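You operate a simulated robot arm through the tools that you are given. There is no shell and no other tool. Be economical: measure what you need, move in short steps, check, and stop when the job is done.

You run a simulated robot arm. Do the job below in one go: nothing can be reset, and whatever is moved stays where it is left.

Task
Strap down the lidded pallet.
Fine: first a blue guard on each lid edge that the strap crosses and the ring on its peg; then strap tight, handle folded down.

Only the result counts: the job must be done as asked and must still hold three seconds after the hand-in. Knocking over, shifting, dropping, spilling or breaking anything else fails it. A push-on lid holds only when it is set on centred and level and pressed home; a screw cap is set on level and turned clockwise until tight.

Robot
A 7-joint arm with a fingered hand on a trunk, on a base that drives. Base frame: it is fixed to the floor where the robot stands at the start and does not move with it; the origin is under the middle of the robot, x ahead of it, y to its left, z up; the surface under the hand at the start is at about z = 0.82. Readings come in m, degrees, newtons and seconds.
With the tool pointing down near the work surface it reaches from about 0.28 to 0.7 m from the robot's upright axis, wherever it stands. Its first joint turns from -69.0 to 172.0 degrees. Places, roughly: loaded pallet [2.5, 0, 0.25]; ratchet handle [2.5, -0.4, 0.4]; strap ring [2.5, 0, 0.75]. Payload 3.4 kg.
The TCP is the grasp point between the finger pads, 0.025 m short of the fingertips. In the tool frame z runs along the fingers and y along their closing line. Largest opening 0.088 m; the body of the gripper starts 0.029 m behind the TCP. The gripper is a hand of 5 fingers: y runs from the thumb to the fingers, the wrist lies at [-0.013, -0.097, -0.162] in the tool frame, and closing takes about 1.5 s.
Orientation is that of the tool frame in the base frame, as [roll, pitch, yaw] about the fixed x, y, z axes, in that order (R = Rz(yaw) Ry(pitch) Rx(roll)). With the fingers straight down and the wrist toward the robot, the tool's x, y and z point along [0, 1, 0], [1, 0, 0] and [0, 0, -1] of the base frame.

Tools
- The arm moves only by the tool play_rows. Its argument "increments" is a list of rows, each an object of numbers (a shift or turn left out is 0, a gripper value left out holds the last): "wx", "wy", "wz": the turn, a rotation vector about the base's x, y, z in degrees; "x", "y", "z": the shift along the base's x, y, z in m. In form: [{"wx": .., "wy": .., "wz": .., "x": .., "y": .., "z": ..}, ...]. A call has 1 to 10 rows; each row is the pose to reach, as a shift and turn from the pose commanded when the call began. "jaw" is the opening, from 0 (shut) to 1 (fully open), set as the call begins (left out, the last holds). A row lasts 0.2 s, in which the tool goes at most 0.05 m and 8.6 degrees; a call with a longer step from one row to the next is refused whole, and so is a gripper value outside its range. A pose out of reach is approached as far as the arm can. The call stops where the force on the tool passes 40 N (or 10 N more than at its start, if that is more) or the arm is blocked; 0.2 s more then pass. The fingers move at their own pace (about 0.153 m/s each) and stop on an object; they squeeze with about 21 N. The grip force told is the motor's: it shows also when the fingers shut on nothing. Time passes only in rows, and 0.2 s behind the last, so rows that repeat a pose let the fingers close. It gives the time, the measured TCP pose, the force on the tool (base axes), the opening and the grip force at its end, in the units of the frame above (readings bear some noise), with the torque about the TCP (base axes, N m) and any sound that the robot's microphone picked up, and new pictures: "pictures" is both (left out), scene, wrist or none.
- Cameras (640 x 400 px; columns grow to the right, rows downward): "scene" is now at [0.1148, 0.0278, 1.4034]; the picture's right is [0.28, -0.96, 0.00], its down [-0.69, -0.20, -0.70] and it looks along [0.67, 0.19, -0.72] (base axes); focal length 261 px, centre (320, 200). "wrist" rides on the gripper at [0.059, -0.079, -0.105] in the tool frame; the picture's right is [-0.73, 0.32, -0.61], its down [-0.62, -0.68, 0.38] and it looks along [-0.29, 0.66, 0.70] (tool axes); focal length 234 px, centre (320, 200). There is no depth. A picture from a camera that has moved, and an enlarged one, comes with that camera's place and axes in the base frame and with its lens. The place of the scene camera against the robot may be out by one fixed shift of up to 0.018 m in any direction.
- slide_trunk(by): slides the trunk up (or, below 0, down) by that many m; the arm and the scene camera ride with it, the base frame stays. It gives what a move gives, with no picture.
- steer(legs): drives the robot by 1 to 6 legs, each [ahead, left, turn to the left] in m, m and degrees, along the robot's own axes; the way and the turn of a leg run together, so that a leg with both is an arc; at most 1.5 m and 180 degrees a leg. The arm and the cameras ride along, it lands a little off, and it stops where it bumps. It gives what a move gives, and a new picture of the scene camera.
- move_fingers(index, middle, ring, little, thumb_bend, thumb_turn): sets how far each is bent, from 0 (flat) to 1 (curled in); at 0.3 the hand is open as for a grip, at 0.7 the pads meet at the TCP. One left out holds its place. A second passes; each finger stops where it meets its share of the squeeze, and holds until it gets a number again. A gripper value or a shape takes the hand back. It gives what a move gives, with no picture; readings hold the bend of each and the force on index, middle, ring, little, thumb and palm. thumb_turn goes from beside the hand (0) to across from the fingers (1), as for a grip.
- set_grasp(shape): the hand has 5 fingers and takes this shape, open, in about a second: jaw (thumb against the fingers, like two jaws); tri (thumb and two fingers); tip (a fingertip pinch); poke (one finger out to press); point (the index stretched); flat (the hand flat); cup (the hand cupped); fist (a fist). The gripper value then closes the fingers along that shape, each until it touches; the sizes above hold for jaw. It gives what a move gives, with no picture.
- turn_head(pan, tilt): turns the head with the scene camera to pan (to the left, within 86 degrees either way) and tilt (down, from -29 to 69), counted from straight ahead of the robot. It gives what a move gives, and a new picture of the scene camera.
- enlarge(camera, box): a new picture of the part [left, top, right, bottom] of that camera's present view, enlarged. It takes no simulated time.
- sign_off(): hands the job in; it is judged then, once.

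Go step by step. Nothing tells you exact positions but the pictures and the camera data: compare them with the known pose of the tool, close in by small moves and look again before you grip or let go. The budget is 120 turns and 260 pictures, counting those below and the enlarged ones. Unless the task says otherwise, let go and move clear before handing in.

The tools are called after "Call:" by a JSON object that holds its "method" and its "body". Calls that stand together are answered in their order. play_rows: Moves the arm, as the interface text tells. Its arguments: {"type":"object","properties":{"increments":{"type":"array","items":{"type":"object","properties":{"wx":{"type":"number"},"wy":{"type":"number"},"wz":{"type":"number"},"x":{"type":"number"},"y":{"type":"number"},"z":{"type":"number"}}}},"jaw":{"type":"number"},"pictures":{"type":"string","enum":["both","scene","wrist","none"]}},"required":["increments"]} The other tools are called the same way: slide_trunk (by) slides the trunk up or down; set_grasp (shape) gives the hand a shape; move_fingers (index, middle, ring, little, thumb_bend, thumb_turn) moves the fingers one by one; steer (legs) drives the base; turn_head (pan, tilt) turns the head that bears the scene camera; enlarge (camera, box) takes an enlarged picture of a part of a camera's view; sign_off () hands the job in.

At the start:

```text
t: 0.0
position: [0.2849, 0.175, 1.1828]
tool_rot: [180.0, -0.1, 90.2]
ft_force: [0.6, 0.1, 0.9]
moment: [-0.01, 0.02, 0.01]
grip_width: 0.0876
gripper_force: 0.1
shape: jaw
bend: [0.3, 0.3, 0.3, 0.3, 0.3, 0.98]
finger forces: [0.0, 0.1, 0.1, 0.0, 0.0, 0.1]
trunk travel left (down, up): [-0.675, 0.265]
robot x, y, heading: [-0.002, 0.0023, 0.1]
head pan, tilt: [16.0, 45.7]
```

scene: 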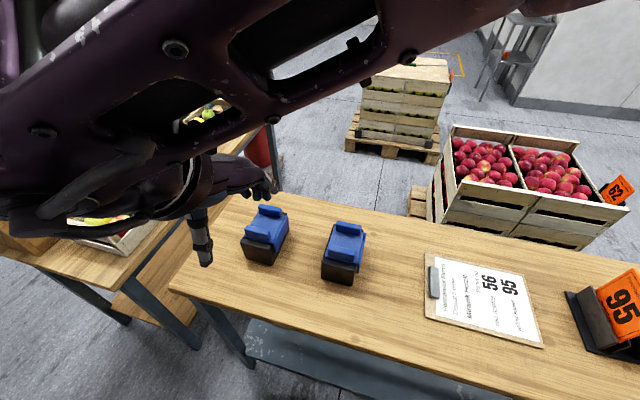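
wrist: 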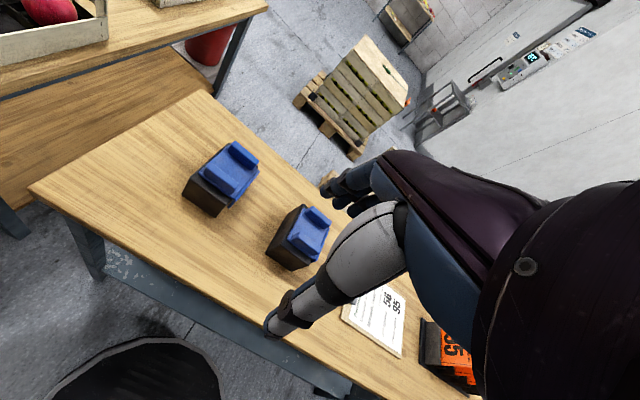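

I see two blue guards on black blocks on the table ahead, a pallet of crates with a lid behind it and apple crates to the right. I'll look ahead toward the pallet first.

Call:
{"method": "turn_head", "body": {"pan": 0, "tilt": 20}}

Call:
{"method": "enlarge", "body": {"camera": "wrist", "box": [160, 120, 360, 290]}}

```text
t: 0.9
position: [0.2851, 0.174, 1.1845]
tool_rot: [180.0, -0.1, 90.1]
ft_force: [0.5, 1.8, -0.1]
moment: [0.02, 0.02, -0.03]
grip_width: 0.0878
gripper_force: 0.1
shape: jaw
bend: [0.3, 0.3, 0.3, 0.3, 0.3, 0.98]
finger forces: [0.0, 0.0, 0.0, 0.0, 0.1, 0.0]
trunk travel left (down, up): [-0.675, 0.265]
robot x, y, heading: [0.0023, -0.003, -0.2]
head pan, tilt: [0.0, 20.0]
camera scene: at [0.1302, 0.0057, 1.4429], right [0.0, -1.0, 0.0], down [-0.34, 0.0, -0.94], along [0.94, 0.0, -0.34], focal length 261 px, centre (320, 200)
```

scene: 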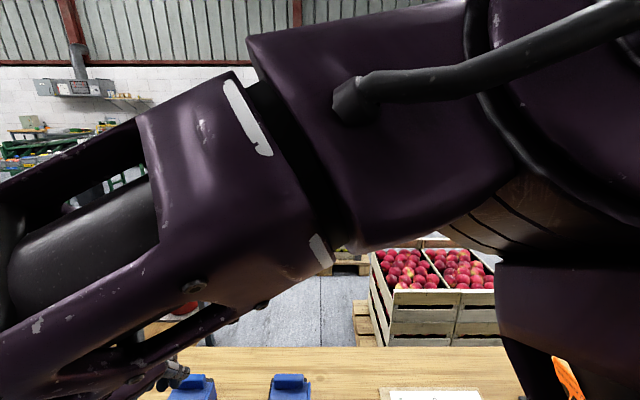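

```text
2.35 times, centred on (260, 205) of wrist
camera zoom: at [0.2057, 0.2339, 1.2892], right [0.32, -0.73, 0.61], down [-0.68, -0.62, -0.38], along [0.66, -0.29, -0.7], focal length 551 px, centre (461, 188)
```

zoom: 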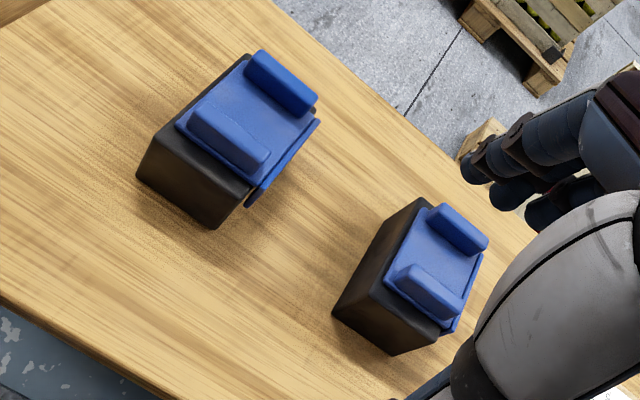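

Before driving I'll enlarge the wrist camera's view of the pallet, which the arm doesn't block.

Call:
{"method": "enlarge", "body": {"camera": "wrist", "box": [280, 20, 440, 170]}}

Call:
{"method": "turn_head", "body": {"pan": -6, "tilt": 60}}

```text
2.67 times, centred on (360, 95) of wrist
camera zoom: at [0.2057, 0.2339, 1.2892], right [0.32, -0.73, 0.61], down [-0.68, -0.62, -0.38], along [0.66, -0.29, -0.7], focal length 624 px, centre (213, 480)
```

zoom: 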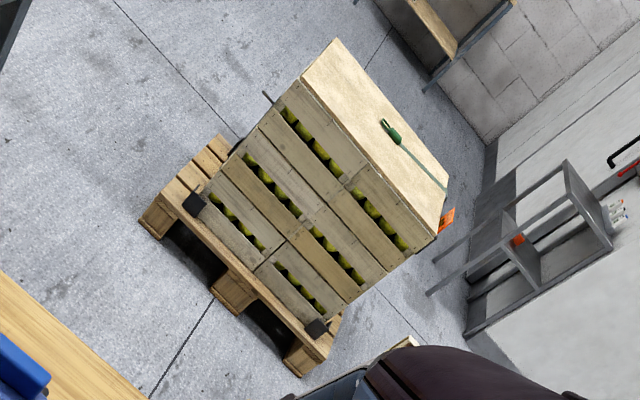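

```text
t: 2.0
position: [0.2842, 0.1759, 1.1835]
tool_rot: [180.0, 0.0, 90.2]
ft_force: [0.3, -0.7, 0.2]
moment: [-0.01, 0.01, 0.02]
grip_width: 0.0879
gripper_force: 0.0
shape: jaw
bend: [0.3, 0.3, 0.3, 0.3, 0.3, 0.98]
finger forces: [0.0, 0.0, 0.0, 0.1, 0.0, 0.0]
trunk travel left (down, up): [-0.675, 0.265]
robot x, y, heading: [-0.0027, -0.0029, -0.3]
head pan, tilt: [-6.0, 60.0]
camera scene: at [0.1035, -0.0014, 1.3849], right [-0.1, -0.99, 0.0], down [-0.86, 0.09, -0.5], along [0.5, -0.05, -0.87], focal length 261 px, centre (320, 200)
```

scene: 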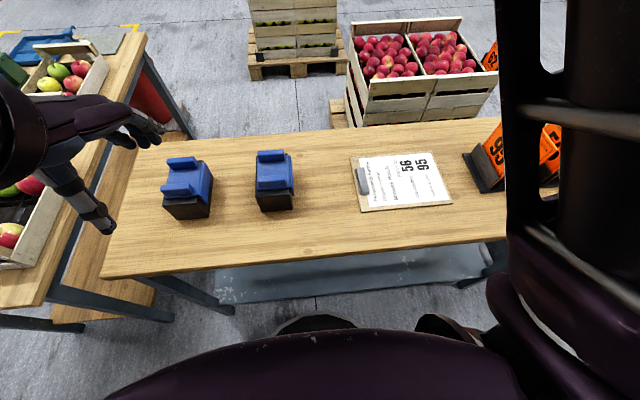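

The green strap lies along y on the lid, with its ring free in the middle and a peg sticking out on the +y side. I'll check the way round the table.

Call:
{"method": "turn_head", "body": {"pan": -60, "tilt": 35}}

Call:
{"method": "turn_head", "body": {"pan": 55, "tilt": 40}}

```text
t: 3.2
position: [0.2835, 0.1749, 1.1851]
tool_rot: [-180.0, -0.1, 90.1]
ft_force: [-0.6, 0.6, -0.8]
moment: [-0.03, -0.01, 0.01]
grip_width: 0.0876
gripper_force: 0.0
shape: jaw
bend: [0.3, 0.3, 0.3, 0.3, 0.3, 0.98]
finger forces: [0.1, 0.0, 0.0, 0.0, 0.0, 0.0]
trunk travel left (down, up): [-0.675, 0.265]
robot x, y, heading: [-0.0003, -0.0036, 0.1]
head pan, tilt: [-60.0, 35.0]
camera scene: at [0.0812, -0.0706, 1.4191], right [-0.87, -0.5, 0.0], down [-0.29, 0.5, -0.82], along [0.41, -0.71, -0.57], focal length 261 px, centre (320, 200)
```

scene: 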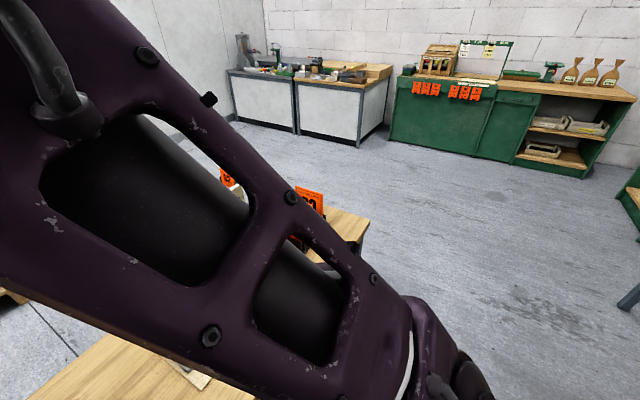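

```text
t: 5.1
position: [0.2854, 0.1755, 1.185]
tool_rot: [180.0, -0.1, 90.1]
ft_force: [0.7, 0.1, -0.1]
moment: [-0.01, 0.04, -0.01]
grip_width: 0.0876
gripper_force: 0.1
shape: jaw
bend: [0.3, 0.3, 0.3, 0.3, 0.3, 0.98]
finger forces: [0.1, 0.0, 0.0, 0.0, 0.0, 0.0]
trunk travel left (down, up): [-0.675, 0.265]
robot x, y, heading: [-0.0044, -0.0011, 0.2]
head pan, tilt: [55.0, 40.0]
camera scene: at [0.0859, 0.0752, 1.4116], right [0.82, -0.57, 0.0], down [-0.37, -0.53, -0.77], along [0.44, 0.63, -0.64], focal length 261 px, centre (320, 200)
```

scene: 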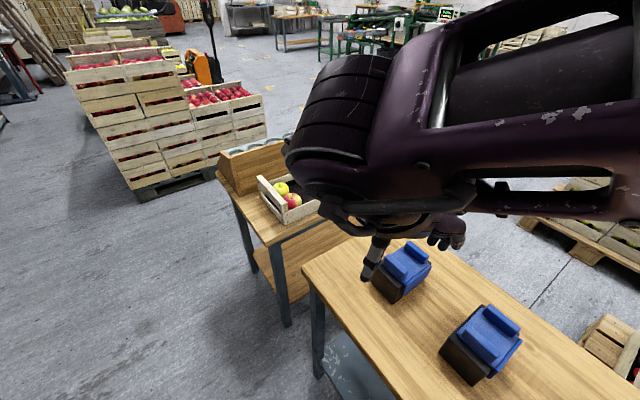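

The way by the right of table 1 or round the left of table 2 is open. First I move the hand over the left guard, estimated at (0.47, 0.267), and look.

Call:
{"method": "turn_head", "body": {"pan": 16, "tilt": 50}}

Call:
{"method": "play_rows", "body": {"increments": [{"x": 0.035, "y": 0.018, "z": -0.01}, {"x": 0.07, "y": 0.036, "z": -0.03}, {"x": 0.11, "y": 0.055, "z": -0.05}, {"x": 0.15, "y": 0.075, "z": -0.07}, {"x": 0.185, "y": 0.092, "z": -0.09}, {"x": 0.185, "y": 0.092, "z": -0.1}]}}

```text
t: 6.2
position: [0.2845, 0.1751, 1.1831]
tool_rot: [180.0, 0.0, 90.1]
ft_force: [-0.2, 0.1, -0.1]
moment: [-0.01, 0.0, -0.02]
grip_width: 0.0876
gripper_force: 0.0
shape: jaw
bend: [0.3, 0.3, 0.3, 0.3, 0.3, 0.98]
finger forces: [0.0, 0.0, 0.0, 0.1, 0.1, 0.0]
trunk travel left (down, up): [-0.675, 0.265]
robot x, y, heading: [0.0008, 0.0012, -0.1]
head pan, tilt: [16.0, 50.0]
camera scene: at [0.1111, 0.0269, 1.3974], right [0.28, -0.96, 0.0], down [-0.74, -0.21, -0.64], along [0.62, 0.18, -0.77], focal length 261 px, centre (320, 200)
```

scene: 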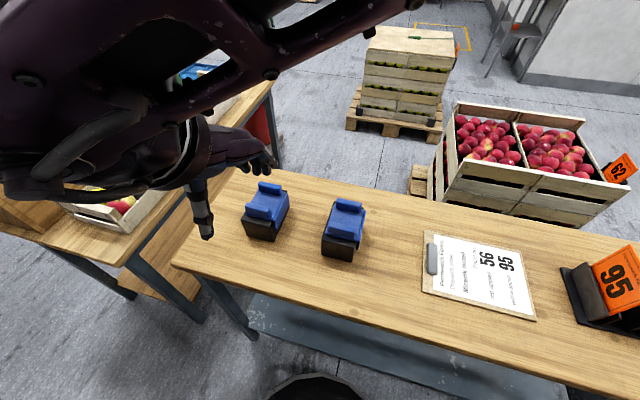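

```text
t: 7.6
position: [0.468, 0.2575, 1.093]
tool_rot: [-180.0, 0.0, 90.1]
ft_force: [0.0, 0.2, 0.3]
moment: [-0.03, -0.07, -0.04]
grip_width: 0.0877
gripper_force: 0.0
shape: jaw
bend: [0.3, 0.3, 0.3, 0.3, 0.3, 0.98]
finger forces: [0.0, 0.0, 0.0, 0.1, 0.1, 0.0]
out of reach, approached as far as the arm can: row 5, 6
trunk travel left (down, up): [-0.675, 0.265]
robot x, y, heading: [-0.0015, -0.0033, -0.1]
head pan, tilt: [16.0, 50.0]
camera scene: at [0.1104, 0.0268, 1.3975], right [0.28, -0.96, 0.0], down [-0.74, -0.21, -0.64], along [0.62, 0.18, -0.77], focal length 261 px, centre (320, 200)
camera wrist: at [0.3892, 0.316, 1.1984], right [0.32, -0.73, 0.61], down [-0.68, -0.62, -0.38], along [0.66, -0.29, -0.7], focal length 234 px, centre (320, 200)
```

scene: 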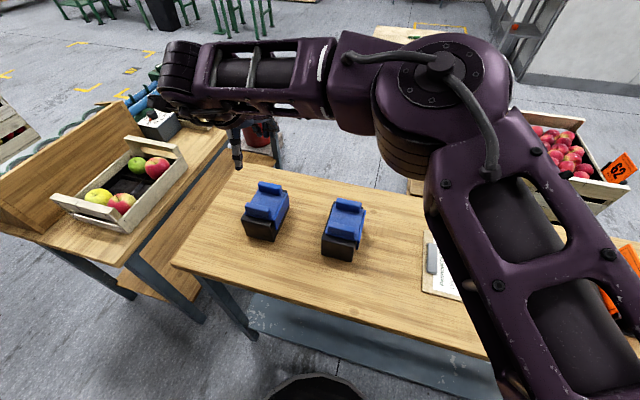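
wrist: 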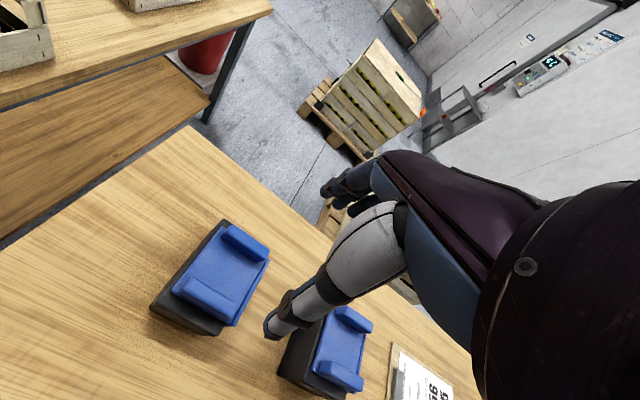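

Guard A triangulates to about (0.47, 0.267, 0.92). Closer look to judge its height and block clearance.

Call:
{"method": "enlarge", "body": {"camera": "wrist", "box": [140, 210, 300, 340]}}

Call:
{"method": "enlarge", "body": {"camera": "scene", "box": [220, 160, 380, 270]}}

```text
3.08 times, centred on (220, 275) of wrist
camera zoom: at [0.3892, 0.316, 1.1984], right [0.32, -0.73, 0.61], down [-0.68, -0.62, -0.38], along [0.66, -0.29, -0.7], focal length 720 px, centre (628, -31)
```

zoom: 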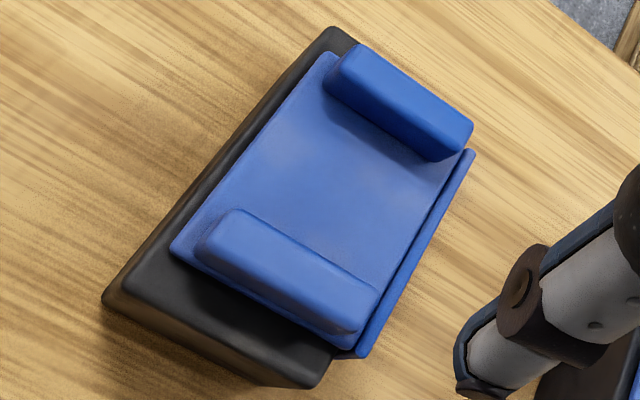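

```text
3.64 times, centred on (300, 215) of scene
camera zoom: at [0.1104, 0.0268, 1.3975], right [0.28, -0.96, 0.0], down [-0.74, -0.21, -0.64], along [0.62, 0.18, -0.77], focal length 950 px, centre (393, 146)
```

zoom: 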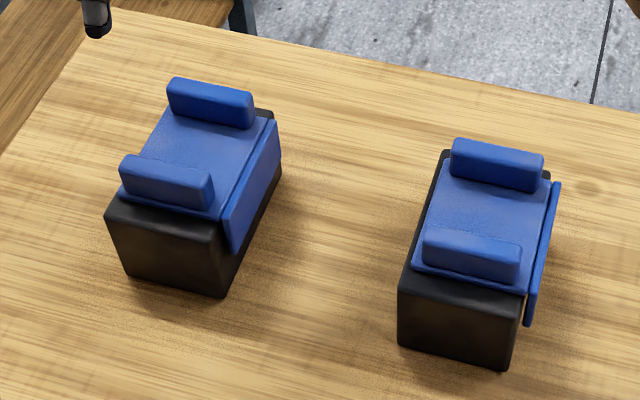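

The guard's ribs span about 0.087 m, too wide for the hand, so I'll pinch one rib (closing along x). I first test how far the wrist can yaw, since at the pallet I need the hand turned sideways.

Call:
{"method": "play_rows", "body": {"increments": [{"wz": -8.5, "x": -0.01}, {"wz": -17, "x": -0.02}, {"wz": -25.5, "x": -0.02}, {"wz": -34, "x": -0.02}, {"wz": -42.5, "x": -0.02}, {"wz": -51, "x": -0.02}, {"wz": -59.5, "x": -0.02}, {"wz": -68, "x": -0.02}, {"wz": -76.5, "x": -0.02}, {"wz": -85, "x": -0.02}], "pictures": "none"}}

```text
t: 9.8
position: [0.409, 0.0706, 1.0735]
tool_rot: [-175.2, -0.4, 2.6]
ft_force: [0.0, 0.3, 0.0]
moment: [-0.01, 0.03, -0.02]
grip_width: 0.0879
gripper_force: 0.0
shape: jaw
bend: [0.3, 0.3, 0.3, 0.3, 0.3, 0.98]
finger forces: [0.1, 0.1, 0.0, 0.0, 0.0, 0.0]
out of reach, approached as far as the arm can: row 1, 2, 3, 4, 5, 6, 7, 8, 9, 10
trunk travel left (down, up): [-0.675, 0.265]
robot x, y, heading: [-0.0009, 0.0027, 0.1]
head pan, tilt: [16.0, 50.0]
```

Call:
{"method": "play_rows", "body": {"increments": [{"wz": 8.5, "y": 0.01}, {"wz": 17, "y": 0.02}, {"wz": 25.5, "y": 0.03}, {"wz": 34, "y": 0.04}, {"wz": 42.5, "y": 0.05}, {"wz": 51, "y": 0.05}, {"wz": 59.5, "y": 0.05}, {"wz": 68, "y": 0.05}, {"wz": 76.5, "y": 0.05}, {"wz": 85, "y": 0.05}], "pictures": "none"}}

Call:
{"method": "play_rows", "body": {"increments": [{"wz": 8.5}, {"wz": 17}, {"wz": 25.5}, {"wz": 34}, {"wz": 42.5}, {"wz": 51}, {"wz": 59.5}, {"wz": 68}, {"wz": 76.5}, {"wz": 85}], "pictures": "none"}}

```text
t: 12.0
position: [0.3997, 0.1288, 1.0629]
tool_rot: [180.0, -0.1, 90.3]
ft_force: [-0.6, -0.2, -0.6]
moment: [-0.01, -0.02, 0.01]
grip_width: 0.0878
gripper_force: 0.1
shape: jaw
bend: [0.3, 0.3, 0.3, 0.3, 0.3, 0.98]
finger forces: [0.1, 0.1, 0.0, 0.0, 0.1, 0.0]
out of reach, approached as far as the arm can: row 1
trunk travel left (down, up): [-0.675, 0.265]
robot x, y, heading: [-0.0016, -0.0, -0.0]
head pan, tilt: [16.0, 50.0]
```

```text
t: 14.2
position: [0.3989, 0.1295, 1.0626]
tool_rot: [179.9, -0.1, 172.3]
ft_force: [-0.7, 0.4, -0.6]
moment: [0.02, 0.02, -0.01]
grip_width: 0.0876
gripper_force: 0.1
shape: jaw
bend: [0.3, 0.3, 0.3, 0.3, 0.3, 0.98]
finger forces: [0.1, 0.0, 0.0, 0.0, 0.0, 0.0]
trunk travel left (down, up): [-0.675, 0.265]
robot x, y, heading: [0.0024, 0.0018, -0.2]
head pan, tilt: [16.0, 50.0]
```

Yaw from about 5° to 172° is usable. I'll grip the guard across y: thumb on its flap (-y side), fingers on the rib ends, hand tilted so the thumb sits lower; go above it first.

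Call:
{"method": "play_rows", "body": {"increments": [{"wx": 4.5, "wy": -0.3, "wz": 1.9, "x": 0.02, "y": 0.033, "z": -0.01}, {"wx": 9, "wy": -0.6, "wz": 3.8, "x": 0.04, "y": 0.066, "z": -0.02}, {"wx": 13.5, "wy": -0.9, "wz": 5.7, "x": 0.06, "y": 0.1, "z": -0.03}, {"wx": 18, "wy": -1.2, "wz": 7.7, "x": 0.079, "y": 0.132, "z": -0.04}, {"wx": 18, "wy": -1.2, "wz": 7.7, "x": 0.079, "y": 0.132, "z": -0.06}]}}

```text
t: 15.4
position: [0.4783, 0.2572, 1.0031]
tool_rot: [162.0, 0.7, -177.2]
ft_force: [-0.9, 0.2, 0.3]
moment: [0.01, 0.0, 0.0]
grip_width: 0.0881
gripper_force: 0.1
shape: jaw
bend: [0.3, 0.3, 0.3, 0.3, 0.3, 0.98]
finger forces: [0.0, 0.1, 0.0, 0.0, 0.0, 0.0]
out of reach, approached as far as the arm can: row 1, 2, 3
trunk travel left (down, up): [-0.675, 0.265]
robot x, y, heading: [-0.0005, -0.0034, 0.1]
head pan, tilt: [16.0, 50.0]
camera scene: at [0.1116, 0.0244, 1.3975], right [0.27, -0.96, 0.0], down [-0.74, -0.21, -0.64], along [0.62, 0.18, -0.77], focal length 261 px, centre (320, 200)
camera wrist: at [0.4244, 0.1487, 1.0776], right [0.71, 0.15, 0.69], down [0.66, -0.5, -0.57], along [0.26, 0.85, -0.45], focal length 234 px, centre (320, 200)
```

scene: 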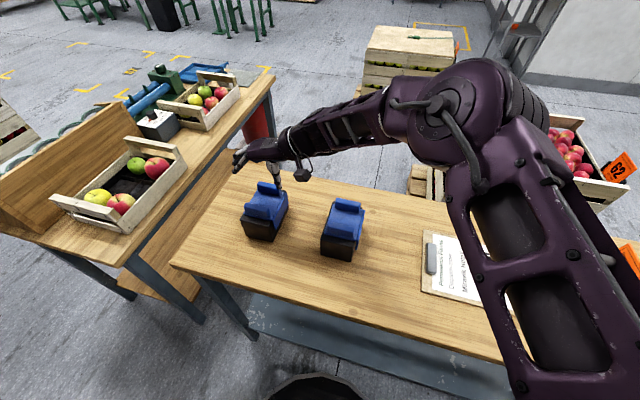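
wrist: 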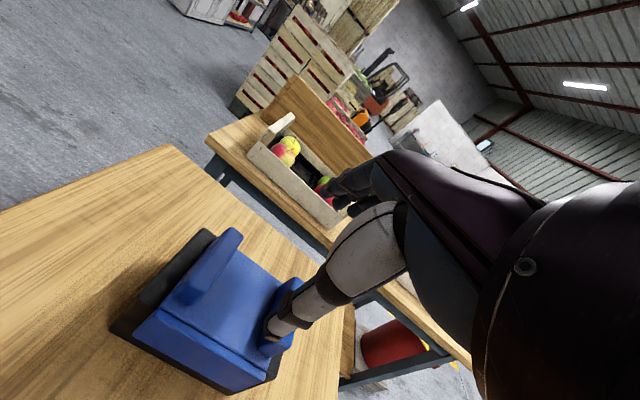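

The flap is seen where expected (x≈0.478, y≈0.224). I reduce the tilt to about 10° for clearance and descend partway.

Call:
{"method": "play_rows", "body": {"increments": [{"wx": -4, "wz": -1.4, "z": -0.01}, {"wx": -8, "wz": -2.8, "y": -0.001, "z": -0.025}, {"wx": -8, "wz": -2.8, "y": -0.001, "z": -0.045}], "pictures": "wrist"}}

Call:
{"method": "enlarge", "body": {"camera": "scene", "box": [210, 130, 330, 250]}}

```text
t: 16.2
position: [0.4782, 0.2604, 0.9581]
tool_rot: [169.9, 0.5, -180.0]
ft_force: [0.4, -0.2, 0.7]
moment: [-0.01, 0.0, 0.02]
grip_width: 0.0879
gripper_force: 0.0
shape: jaw
bend: [0.3, 0.3, 0.3, 0.3, 0.3, 0.98]
finger forces: [0.0, 0.0, 0.0, 0.0, 0.0, 0.1]
trunk travel left (down, up): [-0.675, 0.265]
robot x, y, heading: [-0.0004, 0.0031, -0.1]
head pan, tilt: [16.0, 50.0]
camera wrist: at [0.4196, 0.1641, 1.0473], right [0.72, 0.21, 0.66], down [0.63, -0.6, -0.49], along [0.3, 0.77, -0.57], focal length 234 px, centre (320, 200)
```

wrist: 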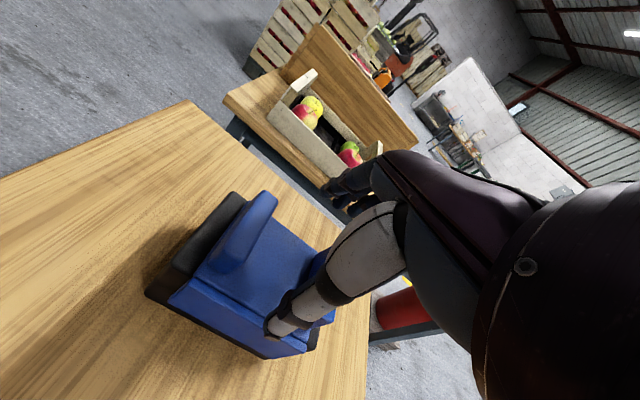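

```text
3.33 times, centred on (270, 190) of scene
camera zoom: at [0.1121, 0.0264, 1.3974], right [0.28, -0.96, 0.0], down [-0.74, -0.21, -0.64], along [0.62, 0.18, -0.77], focal length 871 px, centre (487, 233)
```

zoom: 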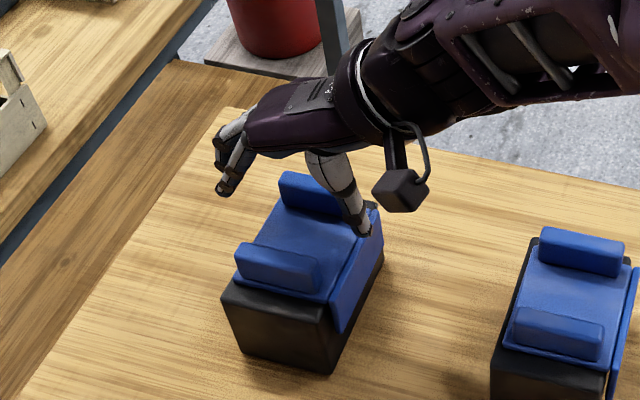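

Aligned. Descend to gripping height with the thumb outside the flap, then look.

Call:
{"method": "play_rows", "body": {"increments": [{"y": -0.005, "z": -0.012}, {"y": -0.005, "z": -0.024}, {"y": -0.005, "z": -0.032}, {"y": -0.005, "z": -0.032}], "pictures": "wrist"}}

Call:
{"method": "enlarge", "body": {"camera": "scene", "box": [210, 130, 330, 250]}}

```text
t: 17.2
position: [0.4781, 0.2558, 0.9264]
tool_rot: [170.0, 0.5, 180.0]
ft_force: [-0.3, -0.5, -0.1]
moment: [0.01, -0.02, -0.02]
grip_width: 0.0881
gripper_force: 0.1
shape: jaw
bend: [0.3, 0.3, 0.3, 0.3, 0.3, 0.98]
finger forces: [0.0, 0.0, 0.1, 0.0, 0.1, 0.0]
trunk travel left (down, up): [-0.675, 0.265]
robot x, y, heading: [0.0036, 0.0016, 0.1]
head pan, tilt: [16.0, 50.0]
camera wrist: at [0.419, 0.1596, 1.0151], right [0.72, 0.21, 0.66], down [0.63, -0.6, -0.49], along [0.3, 0.77, -0.57], focal length 234 px, centre (320, 200)
```

wrist: 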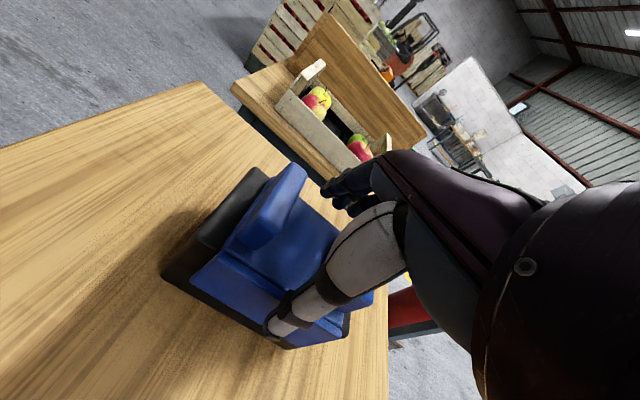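

```text
3.33 times, centred on (270, 190) of scene
camera zoom: at [0.1112, 0.0268, 1.3974], right [0.28, -0.96, 0.0], down [-0.74, -0.21, -0.64], along [0.62, 0.18, -0.77], focal length 871 px, centre (487, 233)
```

zoom: 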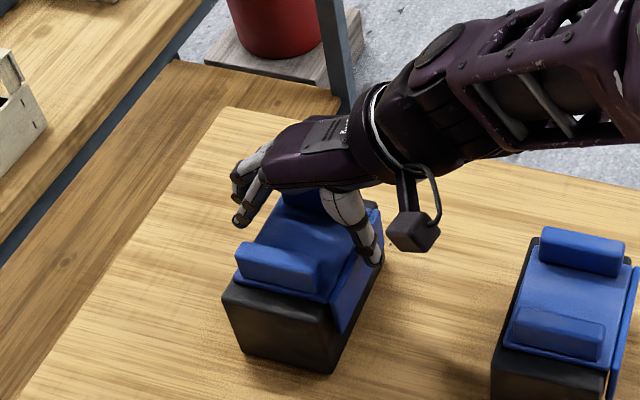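

The thumb is about 1 cm past the guard's middle in x; I shift back 1 cm and close.

Call:
{"method": "play_rows", "body": {"increments": [{"x": -0.01}, {"x": -0.01}], "pictures": "none"}}

Call:
{"method": "play_rows", "body": {"increments": [{}, {}, {}, {}, {}, {}, {}, {}], "jaw": 0}}

```text
t: 17.8
position: [0.4686, 0.255, 0.9268]
tool_rot: [170.1, 0.6, 180.0]
ft_force: [1.3, 0.1, -0.1]
moment: [0.0, 0.0, 0.0]
grip_width: 0.0882
gripper_force: 0.1
shape: jaw
bend: [0.3, 0.3, 0.3, 0.3, 0.3, 0.98]
finger forces: [0.1, 0.0, 0.0, 0.0, 0.1, 0.0]
trunk travel left (down, up): [-0.675, 0.265]
robot x, y, heading: [-0.0014, 0.0002, 0.0]
head pan, tilt: [16.0, 50.0]
```

```text
t: 19.6
position: [0.4686, 0.2512, 0.9276]
tool_rot: [169.8, 0.6, 180.0]
ft_force: [0.2, -22.7, -2.8]
moment: [-0.4, -0.03, 0.09]
grip_width: 0.0224
gripper_force: 20.7
shape: jaw
bend: [0.7, 0.7, 0.7, 0.32, 0.61, 0.99]
finger forces: [0.0, 0.0, 0.1, 1.1, 23.3, 0.0]
trunk travel left (down, up): [-0.675, 0.265]
robot x, y, heading: [-0.0007, 0.0007, -0.0]
head pan, tilt: [16.0, 50.0]
camera scene: at [0.1116, 0.021, 1.3975], right [0.28, -0.96, 0.0], down [-0.74, -0.21, -0.64], along [0.62, 0.18, -0.77], focal length 261 px, centre (320, 200)
camera wrist: at [0.4096, 0.155, 1.0157], right [0.72, 0.21, 0.66], down [0.63, -0.6, -0.49], along [0.3, 0.77, -0.56], focal length 234 px, centre (320, 200)
```

scene: 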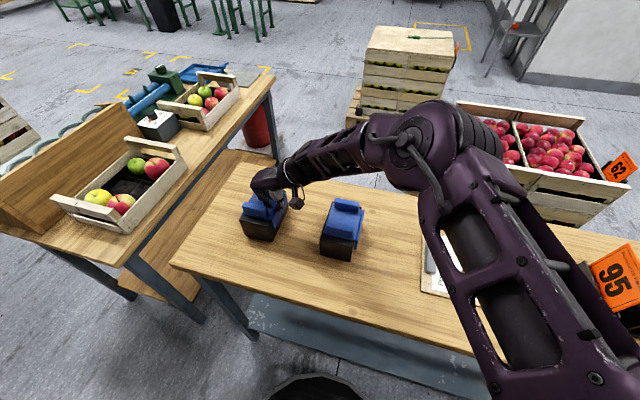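
wrist: 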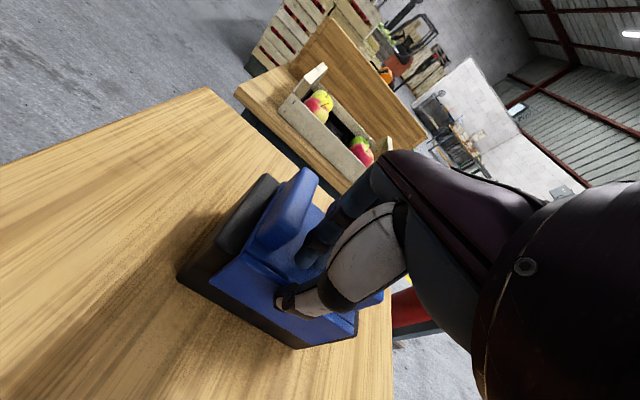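

The fingers slipped into the guard's channel instead of catching the ribs. I'll release, rise, and instead span both ribs from outside with the fingers opened wider than the jaw shape.

Call:
{"method": "play_rows", "body": {"increments": [{}, {}, {}, {}, {}, {"z": 0.02}, {"z": 0.05}, {"z": 0.09}], "jaw": 1, "pictures": "none"}}

Call:
{"method": "play_rows", "body": {"increments": [{"wx": 5, "wz": -7}, {"wx": 10, "wz": -15}, {"wx": 10, "wz": -23}, {"wx": 10, "wz": -31}, {"wx": 10, "wz": -39}, {"wx": 10, "wz": -47}, {"wx": 10, "wz": -55}, {"wx": 10, "wz": -63}, {"wx": 10, "wz": -71}, {"wx": 10, "wz": -79}], "pictures": "none"}}

Call:
{"method": "move_fingers", "body": {"index": 0.2, "middle": 0.2, "ring": 0.2, "little": 0.2, "thumb_bend": 0.2}}

```text
t: 21.4
position: [0.4664, 0.2544, 1.0171]
tool_rot: [170.0, 0.7, -180.0]
ft_force: [0.7, 0.4, 0.9]
moment: [0.02, 0.02, -0.04]
grip_width: 0.0876
gripper_force: 0.0
shape: jaw
bend: [0.3, 0.3, 0.3, 0.3, 0.3, 0.98]
finger forces: [0.0, 0.0, 0.0, 0.0, 0.0, 0.0]
trunk travel left (down, up): [-0.675, 0.265]
robot x, y, heading: [-0.0008, 0.0033, 0.1]
head pan, tilt: [16.0, 50.0]
```

```text
refused: row 2 steps farther than a row can; nothing moved
```

```text
t: 22.4
position: [0.4672, 0.2544, 1.0158]
tool_rot: [170.0, 0.6, 179.9]
ft_force: [-0.9, -0.2, -0.3]
moment: [0.01, 0.0, -0.04]
grip_width: 0.1032
gripper_force: 0.2
shape: fingers
bend: [0.2, 0.2, 0.2, 0.2, 0.2, 0.98]
finger forces: [0.0, 0.1, 0.0, 0.0, 0.1, 0.0]
trunk travel left (down, up): [-0.675, 0.265]
robot x, y, heading: [-0.0004, 0.0013, -0.4]
head pan, tilt: [16.0, 50.0]
```

Call:
{"method": "play_rows", "body": {"increments": [{"wx": -5}, {"wx": -10}], "pictures": "none"}}

Call:
{"method": "play_rows", "body": {"increments": [{"wz": -8.5}, {"wz": -17}, {"wz": -25.5}, {"wz": -34}, {"wz": -42.5}, {"wz": -51}, {"wz": -59.5}, {"wz": -68}, {"wz": -76.5}, {"wz": -85}], "pictures": "none"}}

Call:
{"method": "play_rows", "body": {"increments": [{"wz": -4.9, "x": 0.01, "y": 0.01, "z": -0.02}, {"wz": -4.9, "x": 0.01, "y": 0.01, "z": -0.04}]}}

```text
t: 23.0
position: [0.4713, 0.2401, 1.0166]
tool_rot: [180.0, 0.6, -180.0]
ft_force: [0.6, 0.7, -0.5]
moment: [-0.01, -0.02, 0.02]
grip_width: 0.1034
gripper_force: 0.1
shape: fingers
bend: [0.2, 0.2, 0.2, 0.2, 0.2, 0.98]
finger forces: [0.0, 0.0, 0.0, 0.1, 0.0, 0.1]
out of reach, approached as far as the arm can: row 2
trunk travel left (down, up): [-0.675, 0.265]
robot x, y, heading: [0.0015, -0.0011, 0.0]
head pan, tilt: [16.0, 50.0]
```

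```text
t: 25.2
position: [0.4703, 0.2405, 1.0153]
tool_rot: [-180.0, 0.6, 95.1]
ft_force: [0.8, -0.3, 1.1]
moment: [0.01, 0.03, 0.02]
grip_width: 0.1031
gripper_force: 0.0
shape: fingers
bend: [0.2, 0.2, 0.2, 0.2, 0.2, 0.98]
finger forces: [0.1, 0.0, 0.1, 0.0, 0.0, 0.0]
out of reach, approached as far as the arm can: row 2, 3, 4, 5, 6
trunk travel left (down, up): [-0.675, 0.265]
robot x, y, heading: [0.0004, -0.0007, -0.3]
head pan, tilt: [16.0, 50.0]
```

```text
t: 25.8
position: [0.4798, 0.2498, 0.976]
tool_rot: [-180.0, 0.6, 90.1]
ft_force: [0.2, -0.1, 1.0]
moment: [0.01, -0.01, 0.0]
grip_width: 0.1034
gripper_force: 0.0
shape: fingers
bend: [0.2, 0.2, 0.2, 0.2, 0.2, 0.98]
finger forces: [0.1, 0.1, 0.0, 0.0, 0.0, 0.0]
trunk travel left (down, up): [-0.675, 0.265]
robot x, y, heading: [0.0002, 0.0037, -0.0]
head pan, tilt: [16.0, 50.0]
camera scene: at [0.1104, 0.0265, 1.3976], right [0.28, -0.96, 0.0], down [-0.74, -0.21, -0.64], along [0.62, 0.18, -0.77], focal length 261 px, centre (320, 200)
camera wrist: at [0.4007, 0.3103, 1.0805], right [0.32, -0.72, 0.61], down [-0.68, -0.63, -0.38], along [0.66, -0.3, -0.69], focal length 234 px, centre (320, 200)
```

scene: 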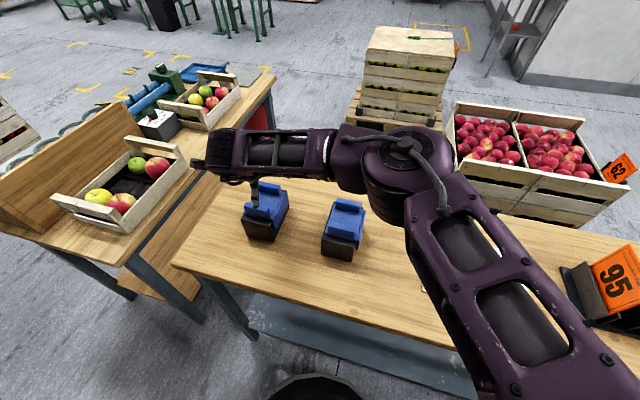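
wrist: 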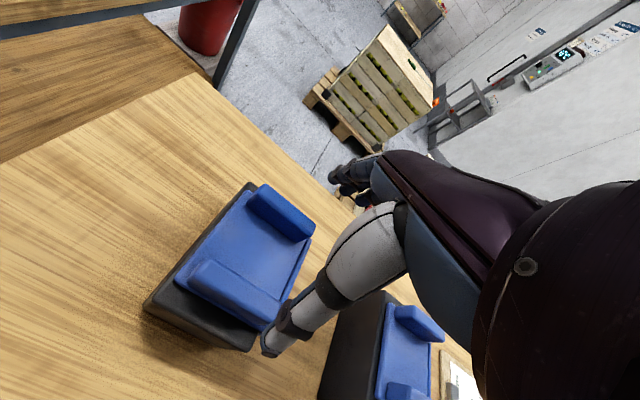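

Now centre over the guard (0.479, 0.265) and descend to straddle both ribs.

Call:
{"method": "play_rows", "body": {"increments": [{"y": 0.015, "z": -0.01}, {"y": 0.015, "z": -0.025}, {"y": 0.015, "z": -0.04}, {"y": 0.015, "z": -0.044}], "pictures": "wrist"}}

Call:
{"method": "enlarge", "body": {"camera": "scene", "box": [210, 130, 330, 250]}}

```text
t: 26.8
position: [0.4835, 0.2532, 0.9521]
tool_rot: [-180.0, 0.6, 90.1]
ft_force: [-0.9, 0.5, -0.2]
moment: [0.0, -0.02, 0.0]
grip_width: 0.1035
gripper_force: 0.2
shape: fingers
bend: [0.2, 0.2, 0.2, 0.2, 0.2, 0.98]
finger forces: [0.1, 0.0, 0.0, 0.0, 0.0, 0.0]
out of reach, approached as far as the arm can: row 1, 2, 3, 4
trunk travel left (down, up): [-0.675, 0.265]
robot x, y, heading: [-0.0004, 0.0016, 0.1]
head pan, tilt: [16.0, 50.0]
camera wrist: at [0.405, 0.3131, 1.0565], right [0.33, -0.72, 0.61], down [-0.68, -0.63, -0.38], along [0.66, -0.29, -0.69], focal length 234 px, centre (320, 200)
```

wrist: 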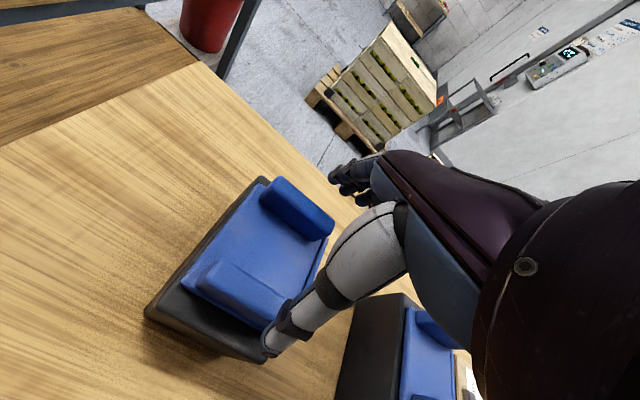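

```text
3.33 times, centred on (270, 190) of scene
camera zoom: at [0.111, 0.0267, 1.3974], right [0.28, -0.96, 0.0], down [-0.74, -0.21, -0.64], along [0.62, 0.18, -0.77], focal length 871 px, centre (487, 233)
```

zoom: 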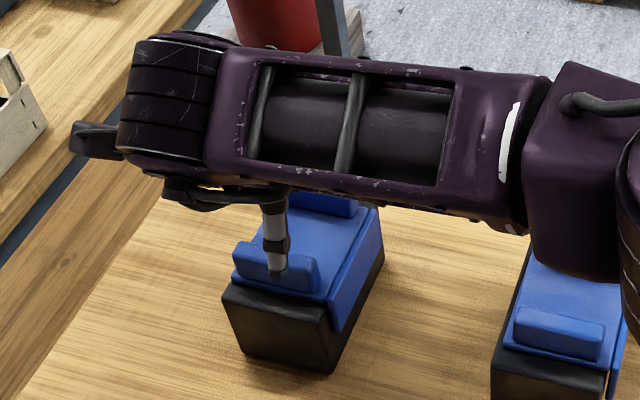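

The arm is at its reach limit here, so I'll raise the hand and drive the base 0.15 m left.

Call:
{"method": "play_rows", "body": {"increments": [{"y": -0.02, "z": 0.02}, {"y": -0.03, "z": 0.06}, {"x": -0.03, "y": -0.03, "z": 0.1}], "pictures": "none"}}

Call:
{"method": "steer", "body": {"legs": [[0, 0.16, 0]]}}

```text
t: 27.6
position: [0.4512, 0.2235, 1.054]
tool_rot: [-180.0, 0.6, 90.2]
ft_force: [-0.3, 0.0, 0.2]
moment: [-0.02, -0.04, -0.01]
grip_width: 0.1036
gripper_force: 0.0
shape: fingers
bend: [0.2, 0.2, 0.2, 0.2, 0.2, 0.98]
finger forces: [0.1, 0.0, 0.1, 0.0, 0.0, 0.0]
trunk travel left (down, up): [-0.675, 0.265]
robot x, y, heading: [0.0052, -0.0019, -0.0]
head pan, tilt: [16.0, 50.0]
```

```text
t: 29.0
position: [0.4549, 0.3818, 1.0524]
tool_rot: [-180.0, 0.7, 90.0]
ft_force: [-0.3, 0.0, 0.0]
moment: [-0.01, -0.02, 0.03]
grip_width: 0.1035
gripper_force: 0.1
shape: fingers
bend: [0.2, 0.2, 0.2, 0.2, 0.2, 0.98]
finger forces: [0.0, 0.1, 0.0, 0.1, 0.1, 0.0]
trunk travel left (down, up): [-0.675, 0.265]
robot x, y, heading: [0.0021, 0.1603, -0.2]
head pan, tilt: [16.0, 50.0]
camera scene: at [0.1114, 0.1868, 1.3974], right [0.27, -0.96, 0.0], down [-0.74, -0.21, -0.64], along [0.62, 0.17, -0.77], focal length 261 px, centre (320, 200)
```

scene: 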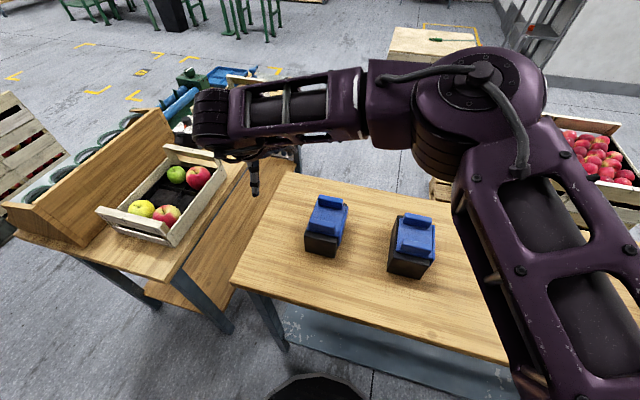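

Now move over guard A (0.479, 0.265) and look from the wrist.

Call:
{"method": "play_rows", "body": {"increments": [{"x": 0.005, "y": -0.04, "z": 0}, {"x": 0.015, "y": -0.08, "z": -0.01}, {"x": 0.024, "y": -0.117, "z": -0.03}, {"x": 0.024, "y": -0.117, "z": -0.07}], "pictures": "wrist"}}

Call:
{"method": "enlarge", "body": {"camera": "scene", "box": [270, 140, 390, 270]}}

```text
t: 30.0
position: [0.4788, 0.2652, 0.9814]
tool_rot: [-180.0, 0.8, 90.0]
ft_force: [-0.4, 0.5, 0.0]
moment: [0.0, 0.03, 0.01]
grip_width: 0.1033
gripper_force: 0.1
shape: fingers
bend: [0.2, 0.2, 0.2, 0.2, 0.2, 0.98]
finger forces: [0.0, 0.1, 0.1, 0.0, 0.0, 0.0]
trunk travel left (down, up): [-0.675, 0.265]
robot x, y, heading: [-0.0015, 0.1627, -0.4]
head pan, tilt: [16.0, 50.0]
camera wrist: at [0.4007, 0.3254, 1.086], right [0.32, -0.72, 0.62], down [-0.68, -0.63, -0.38], along [0.66, -0.3, -0.69], focal length 234 px, centre (320, 200)
```

wrist: 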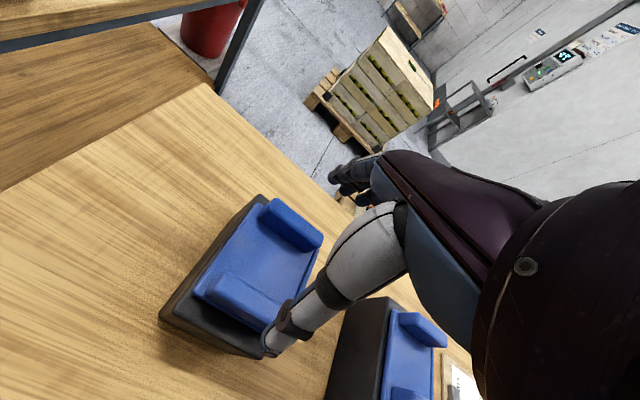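

```text
3.08 times, centred on (330, 205) of scene
camera zoom: at [0.1123, 0.1877, 1.3974], right [0.27, -0.96, 0.0], down [-0.74, -0.21, -0.64], along [0.62, 0.17, -0.77], focal length 804 px, centre (289, 185)
```

zoom: 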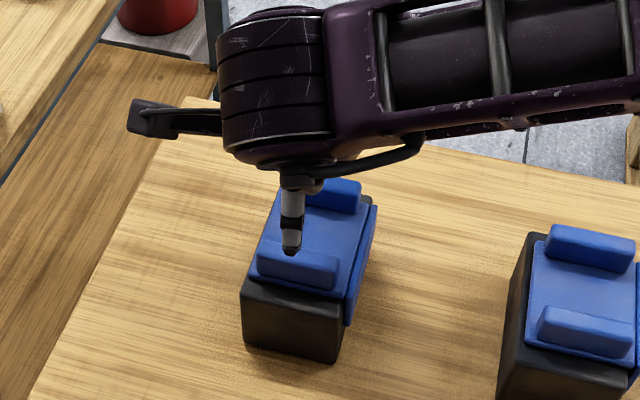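

Shift 3 mm to centre and descend to straddle.

Call:
{"method": "play_rows", "body": {"increments": [{"x": -0.004, "y": 0.002, "z": -0.01}, {"x": -0.004, "y": 0.002, "z": -0.025}, {"x": -0.004, "y": 0.002, "z": -0.04}, {"x": -0.004, "y": 0.002, "z": -0.05}, {"x": -0.004, "y": 0.002, "z": -0.05}], "pictures": "wrist"}}

Call:
{"method": "enlarge", "body": {"camera": "scene", "box": [270, 140, 390, 270]}}

```text
t: 31.2
position: [0.4745, 0.2662, 0.9309]
tool_rot: [-180.0, 0.6, 90.0]
ft_force: [0.2, -0.4, -0.5]
moment: [0.0, -0.01, 0.01]
grip_width: 0.1034
gripper_force: 0.1
shape: fingers
bend: [0.2, 0.2, 0.2, 0.2, 0.2, 0.98]
finger forces: [0.0, 0.1, 0.1, 0.1, 0.1, 0.0]
trunk travel left (down, up): [-0.675, 0.265]
robot x, y, heading: [-0.0024, 0.1583, 0.2]
head pan, tilt: [16.0, 50.0]
camera wrist: at [0.3962, 0.3267, 1.0362], right [0.32, -0.72, 0.61], down [-0.68, -0.63, -0.38], along [0.66, -0.3, -0.69], focal length 234 px, centre (320, 200)
```

wrist: 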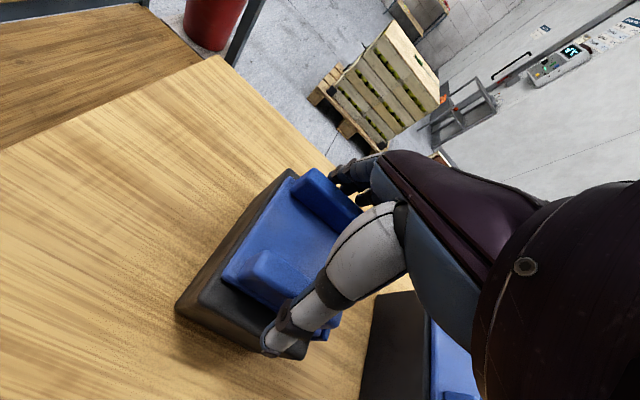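

```text
3.08 times, centred on (330, 205) of scene
camera zoom: at [0.1114, 0.1862, 1.3974], right [0.27, -0.96, 0.0], down [-0.74, -0.21, -0.64], along [0.62, 0.18, -0.77], focal length 804 px, centre (289, 185)
```

zoom: 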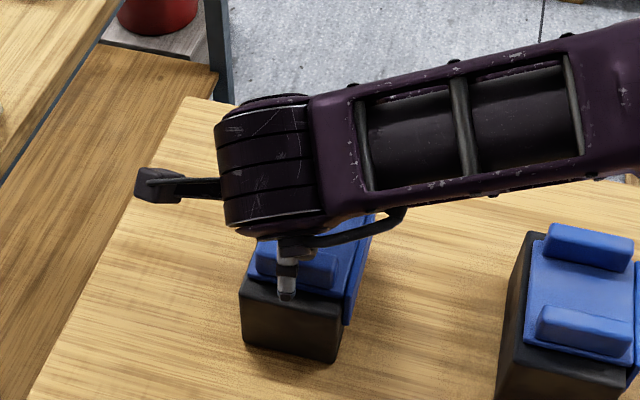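

Thumb is outside the near rib and fingers beyond the far rib. Close the fingers.

Call:
{"method": "play_rows", "body": {"increments": [{"y": -0.003}], "pictures": "none"}}

Call:
{"method": "move_fingers", "body": {"index": 0.6, "middle": 0.6, "ring": 0.6, "little": 0.6, "thumb_bend": 0.6}}

Call:
{"method": "enlarge", "body": {"camera": "wrist", "box": [160, 130, 400, 370]}}

```text
t: 31.6
position: [0.4755, 0.263, 0.9311]
tool_rot: [180.0, 0.7, 90.0]
ft_force: [0.7, 0.0, 0.1]
moment: [0.01, 0.0, 0.0]
grip_width: 0.1033
gripper_force: 0.0
shape: fingers
bend: [0.2, 0.2, 0.2, 0.2, 0.2, 0.98]
finger forces: [0.0, 0.0, 0.1, 0.0, 0.0, 0.1]
trunk travel left (down, up): [-0.675, 0.265]
robot x, y, heading: [-0.0029, 0.1615, -0.1]
head pan, tilt: [16.0, 50.0]
```

```text
t: 32.6
position: [0.4749, 0.2637, 0.9318]
tool_rot: [179.9, 0.4, 90.0]
ft_force: [4.1, -2.8, 12.1]
moment: [-0.07, -0.62, 0.19]
grip_width: 0.0878
gripper_force: 20.4
shape: fingers
bend: [0.29, 0.39, 0.38, 0.6, 0.28, 0.96]
finger forces: [9.9, 6.6, 7.3, 0.0, 16.9, 0.0]
trunk travel left (down, up): [-0.675, 0.265]
robot x, y, heading: [-0.0009, 0.1624, -0.5]
head pan, tilt: [16.0, 50.0]
```

```text
1.67 times, centred on (280, 250) of wrist
camera zoom: at [0.3961, 0.3228, 1.0372], right [0.32, -0.72, 0.61], down [-0.68, -0.63, -0.38], along [0.66, -0.3, -0.69], focal length 390 px, centre (387, 117)
```

zoom: 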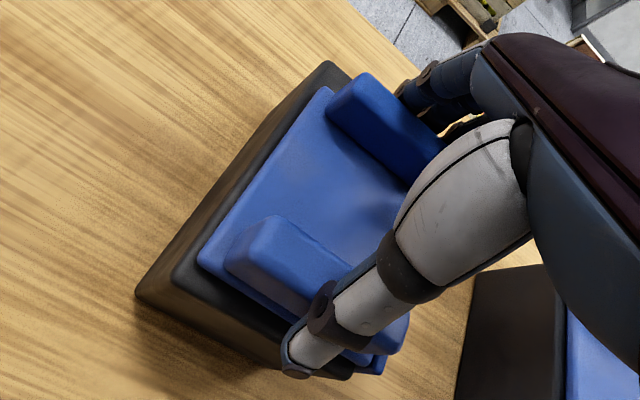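

Gripped: thumb and three fingers carry force. Lift slightly and check.

Call:
{"method": "play_rows", "body": {"increments": [{"z": 0.02}, {"z": 0.04}, {"z": 0.07}, {"z": 0.07}]}}

```text
t: 33.6
position: [0.4751, 0.2641, 1.0025]
tool_rot: [180.0, 0.7, 90.0]
ft_force: [-0.7, -0.2, -0.5]
moment: [-0.01, 0.03, 0.04]
grip_width: 0.0868
gripper_force: 17.6
shape: fingers
bend: [0.3, 0.41, 0.4, 0.6, 0.27, 0.95]
finger forces: [6.2, 5.6, 6.0, 0.1, 17.6, 0.1]
trunk travel left (down, up): [-0.675, 0.265]
robot x, y, heading: [-0.003, 0.1567, -0.2]
head pan, tilt: [16.0, 50.0]
camera scene: at [0.1119, 0.1863, 1.3974], right [0.27, -0.96, 0.0], down [-0.74, -0.21, -0.64], along [0.62, 0.18, -0.77], focal length 261 px, centre (320, 200)
camera wrist: at [0.3959, 0.3236, 1.1075], right [0.32, -0.72, 0.61], down [-0.68, -0.63, -0.38], along [0.66, -0.3, -0.69], focal length 234 px, centre (320, 200)
```

scene: 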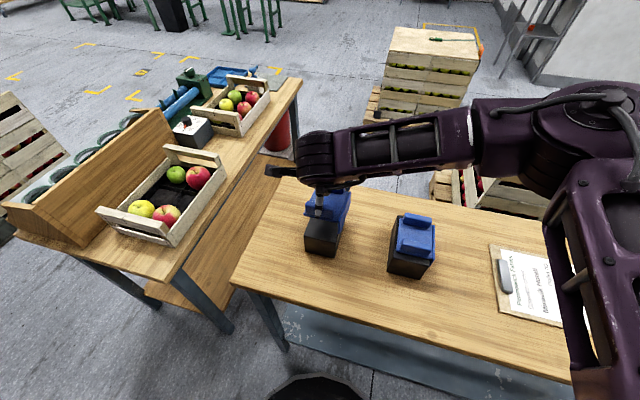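
wrist: 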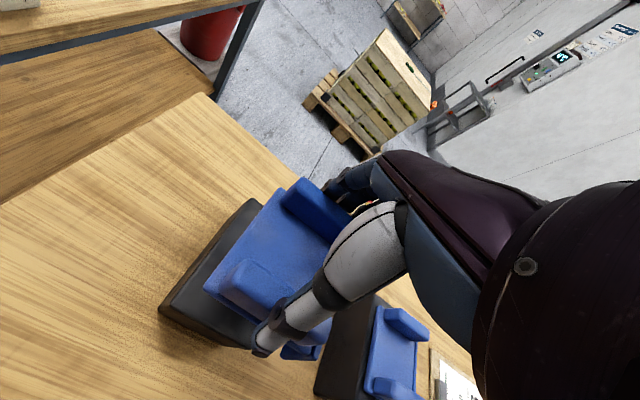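

Guard A is held level. I'll inspect the pallet and the left route before driving.

Call:
{"method": "enlarge", "body": {"camera": "scene", "box": [350, 15, 510, 125]}}

Call:
{"method": "play_rows", "body": {"increments": [{"x": -0.03, "z": 0.03}, {"x": -0.07, "z": 0.05}, {"x": -0.11, "z": 0.08}, {"x": -0.14, "z": 0.11}, {"x": -0.16, "z": 0.15}], "pictures": "none"}}

Call:
{"method": "turn_head", "body": {"pan": 60, "tilt": 25}}

```text
3.64 times, centred on (430, 70) of scene
camera zoom: at [0.1119, 0.1863, 1.3974], right [0.27, -0.96, 0.0], down [-0.74, -0.21, -0.64], along [0.62, 0.18, -0.77], focal length 950 px, centre (-80, 673)
```

zoom: 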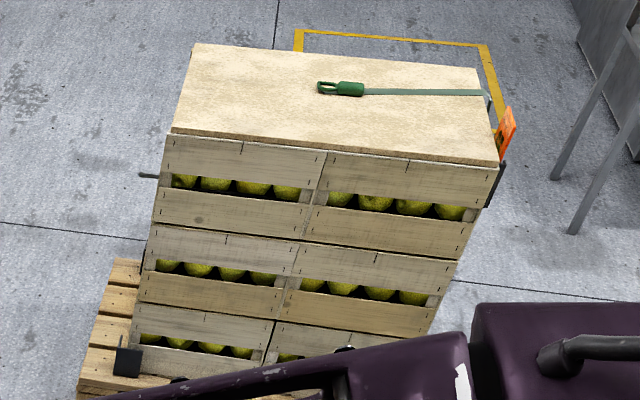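

```text
t: 34.8
position: [0.3121, 0.2639, 1.1514]
tool_rot: [179.8, 0.6, 90.0]
ft_force: [-0.1, 0.3, -0.7]
moment: [0.02, -0.02, 0.0]
grip_width: 0.087
gripper_force: 17.5
shape: fingers
bend: [0.3, 0.41, 0.4, 0.6, 0.27, 0.95]
finger forces: [6.2, 5.6, 6.0, 0.0, 17.6, 0.0]
trunk travel left (down, up): [-0.675, 0.265]
robot x, y, heading: [0.0016, 0.1582, -0.4]
head pan, tilt: [16.0, 50.0]
```

```text
t: 35.9
position: [0.315, 0.2635, 1.1514]
tool_rot: [179.9, 0.6, 90.0]
ft_force: [-0.3, 0.5, -0.6]
moment: [-0.02, -0.03, 0.01]
grip_width: 0.0869
gripper_force: 17.4
shape: fingers
bend: [0.3, 0.41, 0.4, 0.6, 0.27, 0.95]
finger forces: [6.2, 5.5, 6.0, 0.0, 17.6, 0.0]
trunk travel left (down, up): [-0.675, 0.265]
robot x, y, heading: [0.0018, 0.1607, -0.3]
head pan, tilt: [60.0, 25.0]
camera scene: at [0.0839, 0.2449, 1.4349], right [0.86, -0.5, 0.0], down [-0.21, -0.37, -0.91], along [0.46, 0.78, -0.42], focal length 261 px, centre (320, 200)
```

scene: 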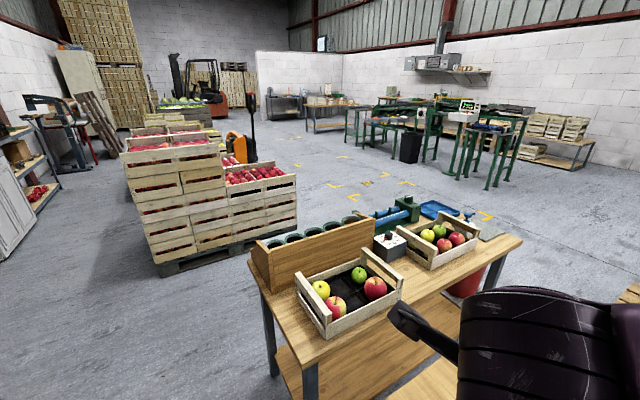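

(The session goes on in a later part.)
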